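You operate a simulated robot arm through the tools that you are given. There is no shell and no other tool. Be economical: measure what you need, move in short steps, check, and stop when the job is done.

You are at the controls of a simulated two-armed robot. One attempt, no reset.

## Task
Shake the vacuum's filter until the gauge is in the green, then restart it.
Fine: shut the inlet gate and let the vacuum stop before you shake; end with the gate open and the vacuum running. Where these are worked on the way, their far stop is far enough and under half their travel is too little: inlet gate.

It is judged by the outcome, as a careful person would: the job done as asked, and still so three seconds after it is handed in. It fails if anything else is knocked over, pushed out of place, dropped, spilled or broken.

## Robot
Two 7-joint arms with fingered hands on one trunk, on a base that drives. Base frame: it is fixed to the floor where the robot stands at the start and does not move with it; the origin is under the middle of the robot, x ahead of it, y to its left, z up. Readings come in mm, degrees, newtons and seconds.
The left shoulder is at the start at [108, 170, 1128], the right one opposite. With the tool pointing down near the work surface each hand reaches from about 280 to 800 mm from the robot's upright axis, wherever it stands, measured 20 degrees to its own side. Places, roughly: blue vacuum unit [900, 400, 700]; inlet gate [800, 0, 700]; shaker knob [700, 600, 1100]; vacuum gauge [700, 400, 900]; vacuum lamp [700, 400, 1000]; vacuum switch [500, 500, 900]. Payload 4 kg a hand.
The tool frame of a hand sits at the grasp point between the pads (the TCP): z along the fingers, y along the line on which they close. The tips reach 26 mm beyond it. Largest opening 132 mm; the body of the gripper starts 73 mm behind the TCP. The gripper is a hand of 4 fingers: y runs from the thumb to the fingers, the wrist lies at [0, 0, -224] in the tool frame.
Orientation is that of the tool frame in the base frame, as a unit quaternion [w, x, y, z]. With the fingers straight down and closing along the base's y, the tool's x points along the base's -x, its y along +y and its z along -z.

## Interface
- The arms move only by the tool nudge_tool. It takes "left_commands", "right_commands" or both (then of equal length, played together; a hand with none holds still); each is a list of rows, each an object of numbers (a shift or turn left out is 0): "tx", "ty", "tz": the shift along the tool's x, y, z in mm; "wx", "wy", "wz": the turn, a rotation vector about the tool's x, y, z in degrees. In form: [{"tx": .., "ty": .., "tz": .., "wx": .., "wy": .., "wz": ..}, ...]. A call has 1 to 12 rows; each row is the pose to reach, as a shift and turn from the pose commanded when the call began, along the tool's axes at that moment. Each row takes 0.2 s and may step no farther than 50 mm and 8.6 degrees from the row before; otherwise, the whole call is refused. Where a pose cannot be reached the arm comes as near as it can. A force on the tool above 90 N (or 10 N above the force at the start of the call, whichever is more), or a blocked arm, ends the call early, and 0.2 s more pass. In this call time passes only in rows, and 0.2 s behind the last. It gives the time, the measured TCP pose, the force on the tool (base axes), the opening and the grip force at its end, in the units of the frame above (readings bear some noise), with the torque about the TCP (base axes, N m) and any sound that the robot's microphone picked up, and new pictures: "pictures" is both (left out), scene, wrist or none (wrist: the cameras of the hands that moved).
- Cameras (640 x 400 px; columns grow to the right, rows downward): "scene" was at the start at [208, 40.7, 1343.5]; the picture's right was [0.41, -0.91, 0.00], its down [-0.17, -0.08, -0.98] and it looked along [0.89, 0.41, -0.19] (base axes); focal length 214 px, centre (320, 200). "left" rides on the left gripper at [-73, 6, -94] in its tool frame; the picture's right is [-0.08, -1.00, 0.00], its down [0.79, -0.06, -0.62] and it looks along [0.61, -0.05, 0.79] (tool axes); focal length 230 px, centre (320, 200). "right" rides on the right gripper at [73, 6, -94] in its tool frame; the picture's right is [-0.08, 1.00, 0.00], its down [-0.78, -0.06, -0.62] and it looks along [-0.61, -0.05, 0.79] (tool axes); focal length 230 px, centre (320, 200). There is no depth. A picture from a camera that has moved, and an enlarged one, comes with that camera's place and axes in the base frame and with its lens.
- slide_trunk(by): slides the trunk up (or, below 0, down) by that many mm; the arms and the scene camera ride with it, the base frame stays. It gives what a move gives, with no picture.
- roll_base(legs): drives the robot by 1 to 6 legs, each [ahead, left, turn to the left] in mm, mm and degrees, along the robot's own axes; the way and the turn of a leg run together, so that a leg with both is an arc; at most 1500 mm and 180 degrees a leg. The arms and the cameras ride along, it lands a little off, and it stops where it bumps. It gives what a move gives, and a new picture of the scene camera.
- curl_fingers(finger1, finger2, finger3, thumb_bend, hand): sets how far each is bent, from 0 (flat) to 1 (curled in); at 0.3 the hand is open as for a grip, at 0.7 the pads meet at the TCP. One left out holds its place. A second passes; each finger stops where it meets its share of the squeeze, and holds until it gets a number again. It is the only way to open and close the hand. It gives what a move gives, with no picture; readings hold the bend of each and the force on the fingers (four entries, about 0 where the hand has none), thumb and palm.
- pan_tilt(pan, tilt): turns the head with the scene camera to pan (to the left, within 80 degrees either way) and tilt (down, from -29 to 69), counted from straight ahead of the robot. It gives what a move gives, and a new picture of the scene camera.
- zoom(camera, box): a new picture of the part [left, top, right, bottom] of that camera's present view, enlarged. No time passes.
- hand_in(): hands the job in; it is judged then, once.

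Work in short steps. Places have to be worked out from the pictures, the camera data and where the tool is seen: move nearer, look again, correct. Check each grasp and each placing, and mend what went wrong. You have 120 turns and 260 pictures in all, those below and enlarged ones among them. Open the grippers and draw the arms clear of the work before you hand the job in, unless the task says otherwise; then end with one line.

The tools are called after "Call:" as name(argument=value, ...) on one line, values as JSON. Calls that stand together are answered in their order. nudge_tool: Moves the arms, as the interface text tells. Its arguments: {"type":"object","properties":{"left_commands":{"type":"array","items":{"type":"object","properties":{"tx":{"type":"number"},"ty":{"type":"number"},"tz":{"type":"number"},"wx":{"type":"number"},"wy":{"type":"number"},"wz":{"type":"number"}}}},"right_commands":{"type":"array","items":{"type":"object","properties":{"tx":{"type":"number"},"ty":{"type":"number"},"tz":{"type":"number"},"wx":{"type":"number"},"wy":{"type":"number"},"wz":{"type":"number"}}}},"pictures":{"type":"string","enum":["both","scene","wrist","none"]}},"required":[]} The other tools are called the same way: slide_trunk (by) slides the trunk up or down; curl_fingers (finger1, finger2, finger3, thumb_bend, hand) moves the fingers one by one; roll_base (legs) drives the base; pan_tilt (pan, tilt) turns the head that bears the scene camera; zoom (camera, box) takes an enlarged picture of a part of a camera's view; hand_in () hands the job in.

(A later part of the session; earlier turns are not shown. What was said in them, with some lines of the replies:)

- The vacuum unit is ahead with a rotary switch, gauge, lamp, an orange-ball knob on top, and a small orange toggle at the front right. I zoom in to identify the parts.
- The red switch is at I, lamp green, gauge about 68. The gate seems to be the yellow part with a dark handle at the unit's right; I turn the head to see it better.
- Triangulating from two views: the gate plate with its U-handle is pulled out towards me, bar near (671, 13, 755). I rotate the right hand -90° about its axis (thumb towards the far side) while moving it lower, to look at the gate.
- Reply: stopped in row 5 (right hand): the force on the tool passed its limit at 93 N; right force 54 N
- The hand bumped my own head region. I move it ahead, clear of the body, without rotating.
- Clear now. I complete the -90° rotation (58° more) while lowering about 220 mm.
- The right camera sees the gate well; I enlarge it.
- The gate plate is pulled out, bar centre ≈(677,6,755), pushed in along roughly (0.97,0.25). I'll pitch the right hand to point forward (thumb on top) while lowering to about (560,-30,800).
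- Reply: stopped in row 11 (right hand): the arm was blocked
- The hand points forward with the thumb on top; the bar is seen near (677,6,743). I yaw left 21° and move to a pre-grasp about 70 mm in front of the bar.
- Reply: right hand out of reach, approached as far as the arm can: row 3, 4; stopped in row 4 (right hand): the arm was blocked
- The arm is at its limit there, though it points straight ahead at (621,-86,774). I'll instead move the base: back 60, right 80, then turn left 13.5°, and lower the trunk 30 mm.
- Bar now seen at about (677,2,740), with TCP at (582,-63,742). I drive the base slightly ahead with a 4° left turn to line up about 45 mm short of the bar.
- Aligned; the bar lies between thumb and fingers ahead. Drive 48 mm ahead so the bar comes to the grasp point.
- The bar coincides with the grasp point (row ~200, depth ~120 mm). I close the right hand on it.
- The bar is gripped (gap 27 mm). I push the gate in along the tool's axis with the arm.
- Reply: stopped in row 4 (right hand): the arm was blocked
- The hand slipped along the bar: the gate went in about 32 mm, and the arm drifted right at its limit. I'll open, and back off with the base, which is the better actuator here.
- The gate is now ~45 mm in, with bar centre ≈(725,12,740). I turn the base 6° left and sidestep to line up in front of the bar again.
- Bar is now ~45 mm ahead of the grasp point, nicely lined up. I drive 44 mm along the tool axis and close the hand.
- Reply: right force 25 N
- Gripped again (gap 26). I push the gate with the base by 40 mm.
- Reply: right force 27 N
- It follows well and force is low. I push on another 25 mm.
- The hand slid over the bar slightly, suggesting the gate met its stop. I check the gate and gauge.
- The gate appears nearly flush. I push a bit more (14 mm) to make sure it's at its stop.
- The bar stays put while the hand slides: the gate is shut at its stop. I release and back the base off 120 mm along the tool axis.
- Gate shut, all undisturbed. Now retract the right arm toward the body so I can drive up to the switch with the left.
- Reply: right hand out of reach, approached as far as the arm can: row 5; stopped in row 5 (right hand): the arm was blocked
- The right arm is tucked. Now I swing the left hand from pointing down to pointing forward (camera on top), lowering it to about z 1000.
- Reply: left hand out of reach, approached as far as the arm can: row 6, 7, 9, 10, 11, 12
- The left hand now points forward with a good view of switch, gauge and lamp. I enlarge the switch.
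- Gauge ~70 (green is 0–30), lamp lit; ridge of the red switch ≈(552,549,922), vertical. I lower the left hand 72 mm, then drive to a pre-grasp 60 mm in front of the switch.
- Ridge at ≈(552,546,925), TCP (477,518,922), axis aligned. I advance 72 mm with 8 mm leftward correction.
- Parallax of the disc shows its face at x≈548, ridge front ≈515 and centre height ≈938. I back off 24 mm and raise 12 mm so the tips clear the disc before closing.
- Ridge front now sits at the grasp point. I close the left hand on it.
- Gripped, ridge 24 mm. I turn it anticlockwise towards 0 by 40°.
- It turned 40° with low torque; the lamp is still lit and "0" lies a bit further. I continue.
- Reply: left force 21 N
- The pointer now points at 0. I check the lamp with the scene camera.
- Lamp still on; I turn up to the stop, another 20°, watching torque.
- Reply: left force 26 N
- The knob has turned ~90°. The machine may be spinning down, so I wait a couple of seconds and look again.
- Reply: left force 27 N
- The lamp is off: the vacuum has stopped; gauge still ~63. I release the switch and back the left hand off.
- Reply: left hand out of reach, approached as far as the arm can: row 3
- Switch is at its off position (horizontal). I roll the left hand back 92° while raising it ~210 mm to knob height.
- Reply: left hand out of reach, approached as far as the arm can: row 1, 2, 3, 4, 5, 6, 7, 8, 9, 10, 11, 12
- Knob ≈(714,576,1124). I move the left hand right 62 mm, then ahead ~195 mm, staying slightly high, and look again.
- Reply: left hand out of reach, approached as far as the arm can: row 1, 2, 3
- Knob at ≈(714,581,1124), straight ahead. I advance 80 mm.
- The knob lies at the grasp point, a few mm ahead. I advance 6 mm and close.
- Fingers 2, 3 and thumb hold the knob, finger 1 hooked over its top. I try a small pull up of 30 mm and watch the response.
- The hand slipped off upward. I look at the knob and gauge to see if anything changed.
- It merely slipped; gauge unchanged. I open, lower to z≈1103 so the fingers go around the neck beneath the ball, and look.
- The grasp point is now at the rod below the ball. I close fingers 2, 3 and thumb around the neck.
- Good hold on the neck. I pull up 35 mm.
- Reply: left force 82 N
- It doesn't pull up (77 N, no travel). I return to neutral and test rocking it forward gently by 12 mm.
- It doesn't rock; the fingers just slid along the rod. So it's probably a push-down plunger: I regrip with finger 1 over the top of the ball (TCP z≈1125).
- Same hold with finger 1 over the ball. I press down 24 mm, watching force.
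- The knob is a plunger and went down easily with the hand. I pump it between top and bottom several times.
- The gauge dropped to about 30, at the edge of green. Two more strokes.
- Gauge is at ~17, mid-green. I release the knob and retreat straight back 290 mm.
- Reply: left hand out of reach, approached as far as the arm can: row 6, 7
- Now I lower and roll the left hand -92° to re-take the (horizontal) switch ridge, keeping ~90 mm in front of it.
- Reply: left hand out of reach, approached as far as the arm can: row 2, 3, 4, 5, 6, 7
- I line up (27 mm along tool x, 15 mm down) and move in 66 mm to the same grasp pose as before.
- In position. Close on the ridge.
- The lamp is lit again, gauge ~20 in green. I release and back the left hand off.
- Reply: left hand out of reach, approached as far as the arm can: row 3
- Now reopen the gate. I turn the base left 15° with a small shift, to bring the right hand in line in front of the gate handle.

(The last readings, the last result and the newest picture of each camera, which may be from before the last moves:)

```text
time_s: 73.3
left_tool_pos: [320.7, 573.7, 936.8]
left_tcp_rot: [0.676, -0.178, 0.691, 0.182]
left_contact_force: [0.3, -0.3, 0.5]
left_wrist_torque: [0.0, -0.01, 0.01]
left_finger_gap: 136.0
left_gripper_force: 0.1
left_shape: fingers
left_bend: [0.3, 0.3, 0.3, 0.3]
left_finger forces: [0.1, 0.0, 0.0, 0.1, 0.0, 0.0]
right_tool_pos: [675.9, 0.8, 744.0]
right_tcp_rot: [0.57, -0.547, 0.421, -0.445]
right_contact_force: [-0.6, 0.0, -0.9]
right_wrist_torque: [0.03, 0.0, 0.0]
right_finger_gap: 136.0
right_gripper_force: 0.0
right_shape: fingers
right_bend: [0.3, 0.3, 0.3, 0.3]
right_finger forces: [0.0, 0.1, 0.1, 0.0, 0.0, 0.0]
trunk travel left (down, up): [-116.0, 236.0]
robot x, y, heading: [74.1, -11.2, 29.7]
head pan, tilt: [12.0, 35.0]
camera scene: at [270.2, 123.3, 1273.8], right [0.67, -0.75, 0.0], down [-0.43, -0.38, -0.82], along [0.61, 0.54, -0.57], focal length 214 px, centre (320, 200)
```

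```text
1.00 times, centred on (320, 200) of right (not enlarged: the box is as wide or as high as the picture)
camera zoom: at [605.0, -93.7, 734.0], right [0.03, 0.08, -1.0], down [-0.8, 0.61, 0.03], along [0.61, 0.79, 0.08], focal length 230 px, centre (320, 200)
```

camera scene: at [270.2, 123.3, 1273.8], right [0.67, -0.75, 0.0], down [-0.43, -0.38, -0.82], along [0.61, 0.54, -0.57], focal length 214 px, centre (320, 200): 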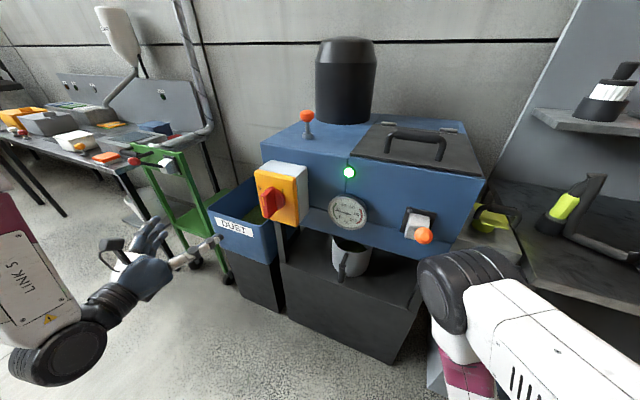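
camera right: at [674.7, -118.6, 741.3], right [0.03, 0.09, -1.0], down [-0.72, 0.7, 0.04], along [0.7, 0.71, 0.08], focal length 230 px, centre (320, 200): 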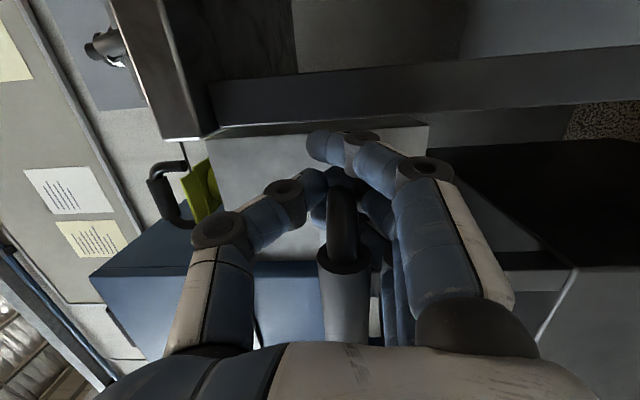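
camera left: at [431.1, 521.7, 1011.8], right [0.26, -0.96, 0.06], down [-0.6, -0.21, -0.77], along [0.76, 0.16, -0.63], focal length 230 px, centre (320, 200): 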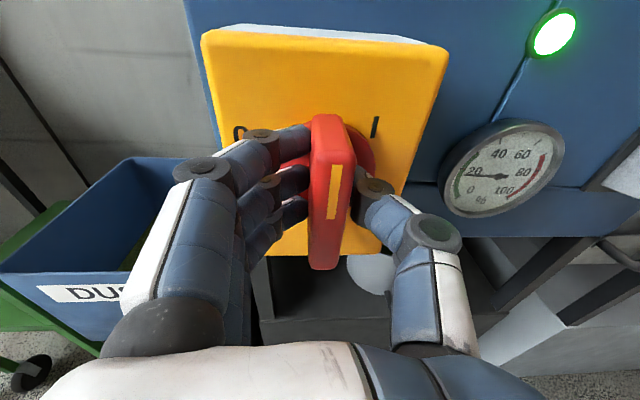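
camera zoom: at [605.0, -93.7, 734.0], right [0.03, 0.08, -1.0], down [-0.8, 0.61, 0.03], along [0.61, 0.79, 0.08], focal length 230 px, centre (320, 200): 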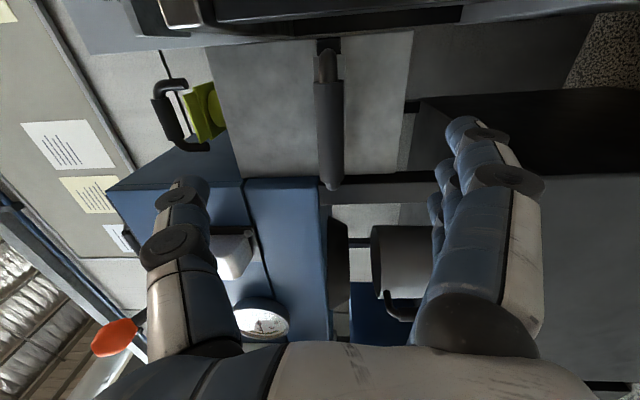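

Perfect alignment: bar centre ≈(765,23,740), 92 mm straight ahead of the grasp point. Drive in along the tool axis and close.

Call:
roll_base(legs=[[88, -24, 0]])

Call:
zoom(camera="right", box=[0, 0, 640, 400])

```text
time_s: 74.4
left_tool_pos: [409.1, 593.0, 936.8]
left_tcp_rot: [0.677, -0.177, 0.691, 0.182]
left_contact_force: [-0.8, 1.0, 0.1]
left_wrist_torque: [0.01, 0.0, 0.0]
left_finger_gap: 135.7
left_gripper_force: 0.0
left_shape: fingers
left_bend: [0.3, 0.3, 0.3, 0.3]
left_finger forces: [0.0, 0.0, 0.1, 0.0, 0.1, 0.0]
right_tool_pos: [764.0, 20.4, 744.8]
right_tcp_rot: [0.57, -0.547, 0.421, -0.446]
right_contact_force: [-0.5, -0.1, -0.6]
right_wrist_torque: [0.02, -0.01, -0.01]
right_finger_gap: 136.1
right_gripper_force: 0.0
right_shape: fingers
right_bend: [0.3, 0.3, 0.3, 0.3]
right_finger forces: [0.0, 0.0, 0.1, 0.0, 0.0, 0.1]
trunk travel left (down, up): [-116.0, 236.0]
robot x, y, heading: [160.0, 12.0, 29.7]
head pan, tilt: [12.0, 35.0]
camera scene: at [356.9, 144.0, 1274.1], right [0.66, -0.75, 0.0], down [-0.43, -0.38, -0.82], along [0.61, 0.55, -0.57], focal length 214 px, centre (320, 200)
```

scene: 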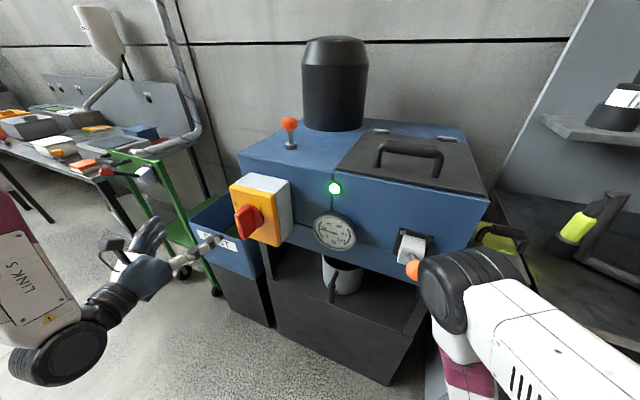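

```text
1.00 times, centred on (320, 200) of right (not enlarged: the box is as wide or as high as the picture)
camera zoom: at [692.2, -72.9, 734.3], right [0.03, 0.08, -1.0], down [-0.79, 0.61, 0.03], along [0.61, 0.79, 0.08], focal length 230 px, centre (320, 200)
```

zoom: 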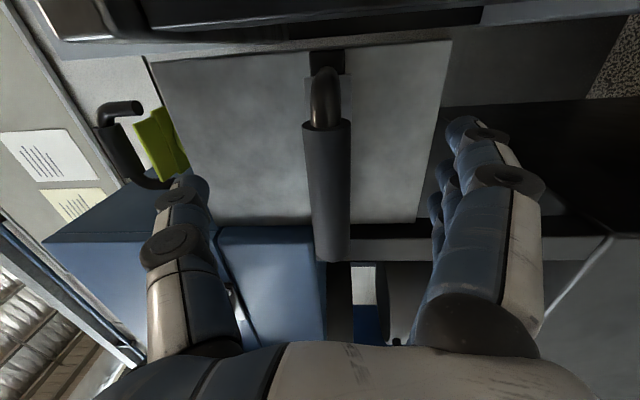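

The bar is at the grasp point. I close the right hand; and check the toggle next to my elbow isn't touched.

Call:
curl_fingers(hand="right", finger1=0.85, finger2=0.85, finger3=0.85, thumb_bend=0.8)

Call:
zoom(camera="scene", box=[300, 150, 540, 300])

Call:
zoom(camera="right", box=[0, 0, 640, 400])

```text
time_s: 75.4
left_tool_pos: [409.2, 593.6, 937.1]
left_tcp_rot: [0.676, -0.177, 0.692, 0.183]
left_contact_force: [-1.0, -1.0, 0.4]
left_wrist_torque: [0.0, 0.01, 0.0]
left_finger_gap: 135.8
left_gripper_force: 0.0
left_shape: fingers
left_bend: [0.3, 0.3, 0.3, 0.3]
left_finger forces: [0.0, 0.1, 0.1, 0.1, 0.0, 0.0]
right_tool_pos: [763.3, 19.1, 742.5]
right_tcp_rot: [0.57, -0.547, 0.421, -0.446]
right_contact_force: [3.9, 0.1, -13.1]
right_wrist_torque: [-0.08, 0.4, -0.05]
right_finger_gap: 28.6
right_gripper_force: 24.0
right_shape: fingers
right_bend: [0.62, 0.62, 0.62, 0.68]
right_finger forces: [10.1, 9.9, 9.5, 0.1, 18.1, 0.0]
trunk travel left (down, up): [-116.0, 236.0]
robot x, y, heading: [157.4, 12.2, 29.6]
head pan, tilt: [12.0, 35.0]
```

```text
2.67 times, centred on (420, 225) of scene
camera zoom: at [357.0, 144.0, 1274.0], right [0.66, -0.75, 0.0], down [-0.43, -0.38, -0.82], along [0.61, 0.55, -0.57], focal length 572 px, centre (53, 133)
```

zoom: 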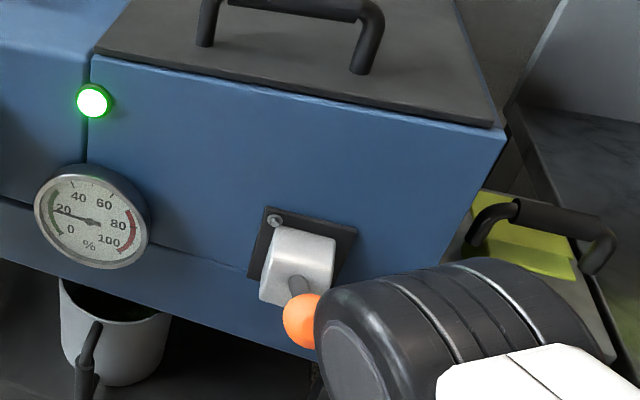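

```text
1.00 times, centred on (320, 200) of right (not enlarged: the box is as wide or as high as the picture)
camera zoom: at [692.0, -73.2, 733.9], right [0.03, 0.08, -1.0], down [-0.79, 0.61, 0.03], along [0.61, 0.79, 0.08], focal length 230 px, centre (320, 200)
```

zoom: 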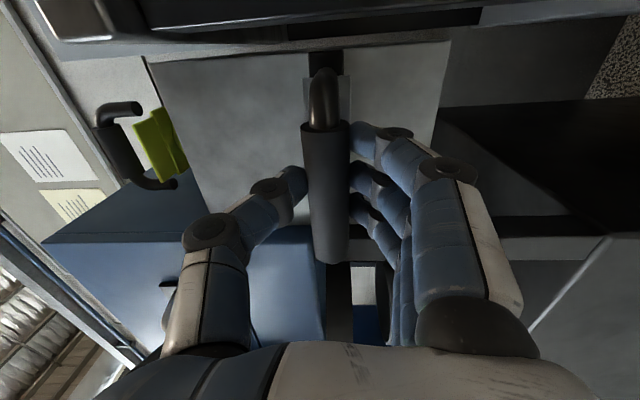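

Good grip (24 N), toggle visually unaffected. I pull the gate out by driving back ~93 mm along its axis.

Call:
roll_base(legs=[[-90, 24, 0]])

Call:
zoom(camera="right", box=[0, 0, 640, 400])

```text
time_s: 76.5
left_tool_pos: [321.1, 568.9, 938.9]
left_tcp_rot: [0.676, -0.176, 0.692, 0.183]
left_contact_force: [0.8, -0.4, -0.5]
left_wrist_torque: [0.02, 0.0, 0.01]
left_finger_gap: 136.0
left_gripper_force: 0.1
left_shape: fingers
left_bend: [0.3, 0.3, 0.3, 0.3]
left_finger forces: [0.0, 0.0, 0.0, 0.1, 0.0, 0.0]
right_tool_pos: [676.3, -5.5, 742.5]
right_tcp_rot: [0.568, -0.546, 0.423, -0.447]
right_contact_force: [7.4, -39.0, -7.3]
right_wrist_torque: [-0.23, 0.18, -0.79]
right_finger_gap: 28.6
right_gripper_force: 23.1
right_shape: fingers
right_bend: [0.63, 0.63, 0.64, 0.69]
right_finger forces: [8.5, 8.5, 8.2, 0.0, 20.6, 0.1]
trunk travel left (down, up): [-116.0, 236.0]
robot x, y, heading: [70.3, -10.4, 29.6]
head pan, tilt: [12.0, 35.0]
camera scene: at [270.6, 118.5, 1274.0], right [0.66, -0.75, 0.0], down [-0.43, -0.38, -0.82], along [0.61, 0.55, -0.57], focal length 214 px, centre (320, 200)
```

scene: 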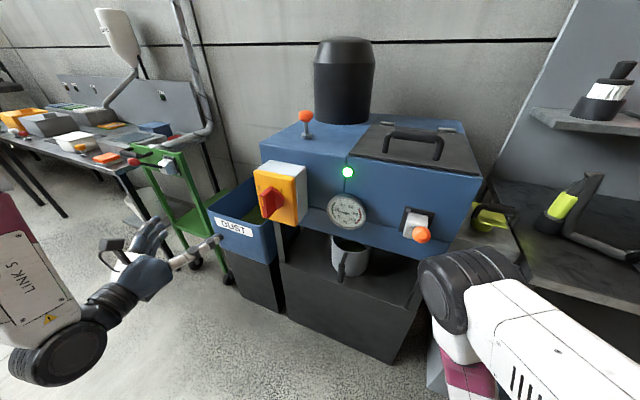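

```text
1.00 times, centred on (320, 200) of right (not enlarged: the box is as wide or as high as the picture)
camera zoom: at [604.6, -99.5, 733.3], right [0.03, 0.08, -1.0], down [-0.79, 0.61, 0.03], along [0.61, 0.79, 0.08], focal length 230 px, centre (320, 200)
```

zoom: 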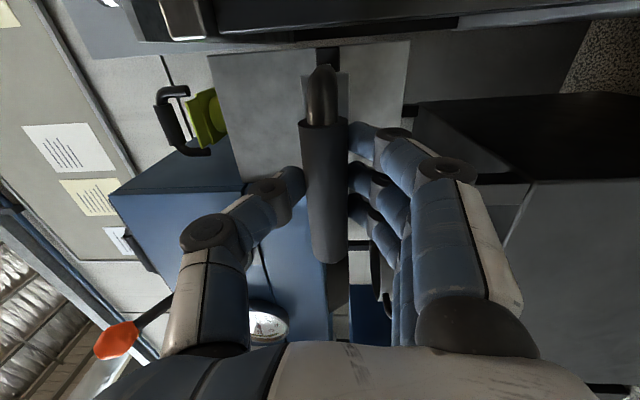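

The bar is back at ≈(676,-5), essentially its original place. I pull 6 mm more to make sure it's at the open stop.

Call:
roll_base(legs=[[-6, 5, 0]])

Call:
curl_fingers(hand="right", finger1=0.3, finger2=0.3, finger3=0.3, thumb_bend=0.3)

Call:
zoom(camera="right", box=[0, 0, 640, 400])

```text
time_s: 77.3
left_tool_pos: [315.1, 571.2, 937.8]
left_tcp_rot: [0.676, -0.176, 0.692, 0.183]
left_contact_force: [0.2, -0.3, 1.1]
left_wrist_torque: [0.0, 0.0, 0.0]
left_finger_gap: 135.9
left_gripper_force: 0.1
left_shape: fingers
left_bend: [0.3, 0.3, 0.3, 0.3]
left_finger forces: [0.0, 0.0, 0.1, 0.0, 0.0, 0.1]
right_tool_pos: [670.1, -6.7, 742.9]
right_tcp_rot: [0.566, -0.545, 0.424, -0.45]
right_contact_force: [20.5, -34.5, -4.3]
right_wrist_torque: [-0.18, 0.08, -0.76]
right_finger_gap: 29.0
right_gripper_force: 21.8
right_shape: fingers
right_bend: [0.62, 0.62, 0.63, 0.69]
right_finger forces: [7.9, 8.2, 8.1, 0.0, 19.5, 0.1]
trunk travel left (down, up): [-116.0, 236.0]
robot x, y, heading: [67.9, -11.4, 29.9]
head pan, tilt: [12.0, 35.0]
camera scene: at [264.0, 120.0, 1273.8], right [0.66, -0.75, 0.0], down [-0.43, -0.38, -0.82], along [0.61, 0.55, -0.57], focal length 214 px, centre (320, 200)
```

scene: 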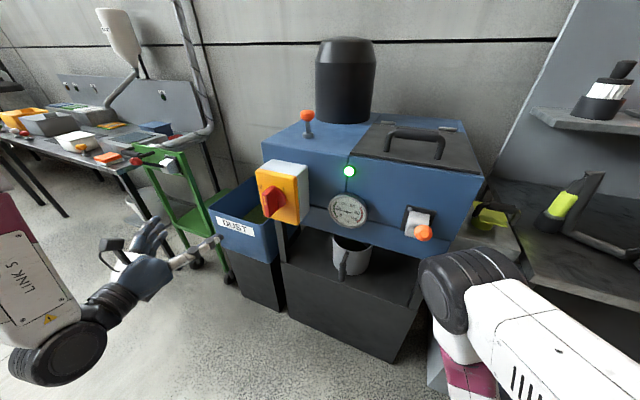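

```text
time_s: 78.3
left_tool_pos: [313.0, 572.6, 936.5]
left_tcp_rot: [0.676, -0.177, 0.692, 0.181]
left_contact_force: [-0.6, 0.1, 0.0]
left_wrist_torque: [-0.02, -0.01, 0.0]
left_finger_gap: 135.8
left_gripper_force: 0.0
left_shape: fingers
left_bend: [0.3, 0.3, 0.3, 0.3]
left_finger forces: [0.0, 0.0, 0.1, 0.0, 0.0, 0.0]
right_tool_pos: [669.5, -5.9, 742.7]
right_tcp_rot: [0.566, -0.546, 0.423, -0.451]
right_contact_force: [-0.1, -0.2, -1.1]
right_wrist_torque: [0.01, 0.04, -0.04]
right_finger_gap: 135.9
right_gripper_force: 0.1
right_shape: fingers
right_bend: [0.3, 0.3, 0.3, 0.3]
right_finger forces: [0.1, 0.0, 0.0, 0.0, 0.0, 0.1]
trunk travel left (down, up): [-116.0, 236.0]
robot x, y, heading: [64.4, -9.0, 29.5]
head pan, tilt: [12.0, 35.0]
```

```text
1.00 times, centred on (320, 200) of right (not enlarged: the box is as wide or as high as the picture)
camera zoom: at [596.7, -99.1, 734.8], right [0.03, 0.07, -1.0], down [-0.79, 0.62, 0.02], along [0.62, 0.78, 0.07], focal length 230 px, centre (320, 200)
```

zoom: 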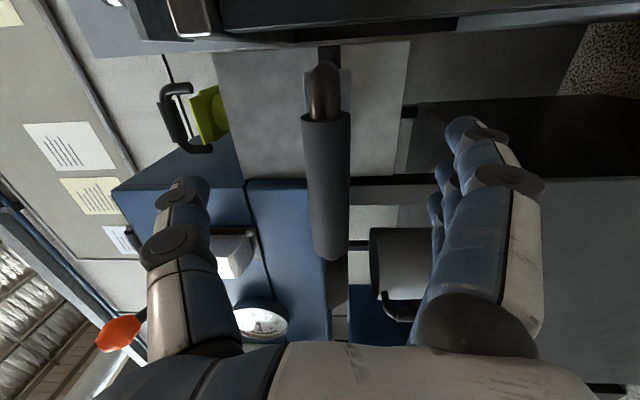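

Gate open at its original position. I back the base away 150 mm so the hands are clear, then check lamp, gauge and gate.

Call:
roll_base(legs=[[-145, 39, 0]])

Call:
pan_tilt(pan=0, tilt=35)

Call:
zoom(camera="scene", box=[240, 130, 480, 280])

Call:
zoom(camera="right", box=[0, 0, 640, 400])

```text
time_s: 79.7
left_tool_pos: [169.5, 534.9, 937.5]
left_tcp_rot: [0.677, -0.177, 0.691, 0.181]
left_contact_force: [-0.1, 0.4, 0.0]
left_wrist_torque: [-0.05, 0.0, 0.0]
left_finger_gap: 135.8
left_gripper_force: 0.0
left_shape: fingers
left_bend: [0.3, 0.3, 0.3, 0.3]
left_finger forces: [0.1, 0.1, 0.1, 0.0, 0.1, 0.1]
right_tool_pos: [524.5, -44.8, 744.1]
right_tcp_rot: [0.565, -0.546, 0.423, -0.452]
right_contact_force: [-0.3, 0.1, 0.3]
right_wrist_torque: [-0.01, 0.03, -0.01]
right_finger_gap: 135.3
right_gripper_force: 0.1
right_shape: fingers
right_bend: [0.3, 0.3, 0.3, 0.3]
right_finger forces: [0.0, 0.0, 0.1, 0.0, 0.0, 0.1]
trunk travel left (down, up): [-116.0, 236.0]
robot x, y, heading: [-83.5, -51.6, 29.7]
head pan, tilt: [12.0, 35.0]
camera scene: at [116.3, 84.7, 1274.0], right [0.66, -0.75, 0.0], down [-0.43, -0.38, -0.82], along [0.61, 0.54, -0.57], focal length 214 px, centre (320, 200)
```

scene: 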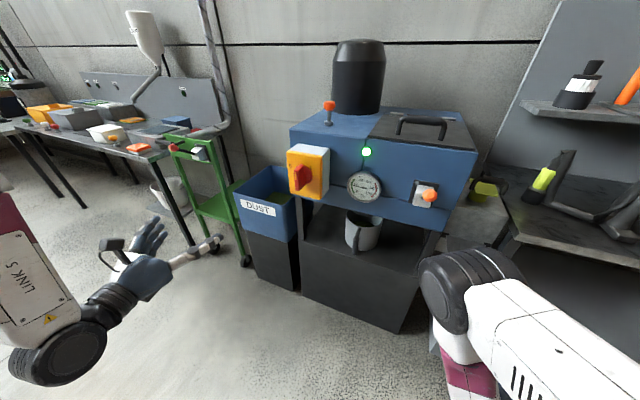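

```text
time_s: 80.4
left_tool_pos: [169.7, 533.3, 936.8]
left_tcp_rot: [0.676, -0.177, 0.692, 0.181]
left_contact_force: [0.2, 1.0, 0.5]
left_wrist_torque: [0.0, -0.01, 0.01]
left_finger_gap: 135.8
left_gripper_force: 0.1
left_shape: fingers
left_bend: [0.3, 0.3, 0.3, 0.3]
left_finger forces: [0.0, 0.0, 0.0, 0.0, 0.0, 0.0]
right_tool_pos: [524.0, -44.5, 743.1]
right_tcp_rot: [0.564, -0.546, 0.423, -0.453]
right_contact_force: [0.1, -0.3, 0.7]
right_wrist_torque: [0.01, -0.03, 0.02]
right_finger_gap: 135.7
right_gripper_force: 0.1
right_shape: fingers
right_bend: [0.3, 0.3, 0.3, 0.3]
right_finger forces: [0.0, 0.0, 0.1, 0.1, 0.1, 0.0]
trunk travel left (down, up): [-116.0, 236.0]
robot x, y, heading: [-81.1, -48.1, 29.6]
head pan, tilt: [0.0, 35.0]
camera scene: at [127.6, 70.0, 1273.8], right [0.49, -0.87, 0.0], down [-0.5, -0.28, -0.82], along [0.71, 0.4, -0.57], focal length 214 px, centre (320, 200)
```

scene: 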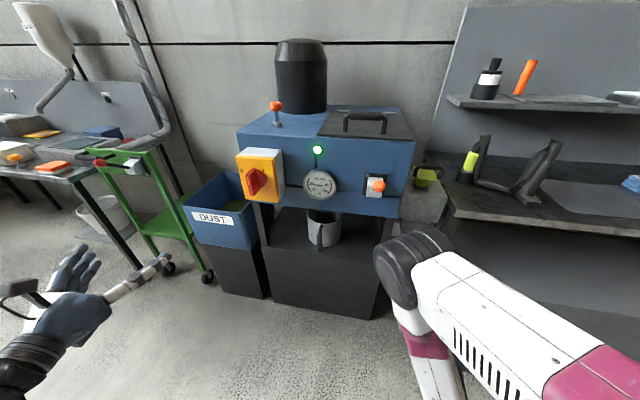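

```text
2.67 times, centred on (360, 205) of scene
camera zoom: at [127.6, 70.0, 1273.8], right [0.49, -0.87, 0.0], down [-0.5, -0.28, -0.82], along [0.71, 0.4, -0.57], focal length 572 px, centre (213, 187)
```

zoom: 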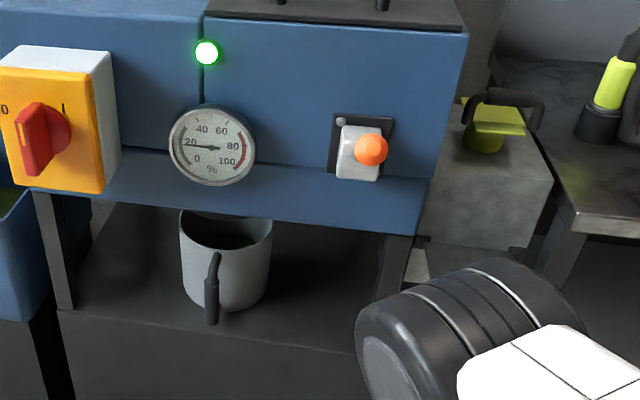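

```text
1.00 times, centred on (320, 200) of right (not enlarged: the box is as wide or as high as the picture)
camera zoom: at [451.4, -137.7, 734.8], right [0.03, 0.07, -1.0], down [-0.78, 0.62, 0.02], along [0.62, 0.78, 0.08], focal length 230 px, centre (320, 200)
```

zoom: 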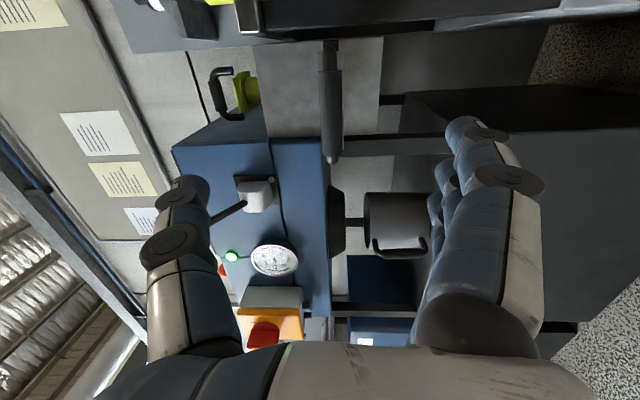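

The lamp is lit, the gauge reads ~20 (green), the switch is at I, the gate is out, and the hands are open and clear. I hand the job in.

Call:
hand_in()

```text
The job is handed in.
```

I shut the inlet gate, switched the vacuum off and waited for its lamp to go out. Then I shook the filter until the gauge read about 20, in the green, and restarted it; it's now running with the gate open.
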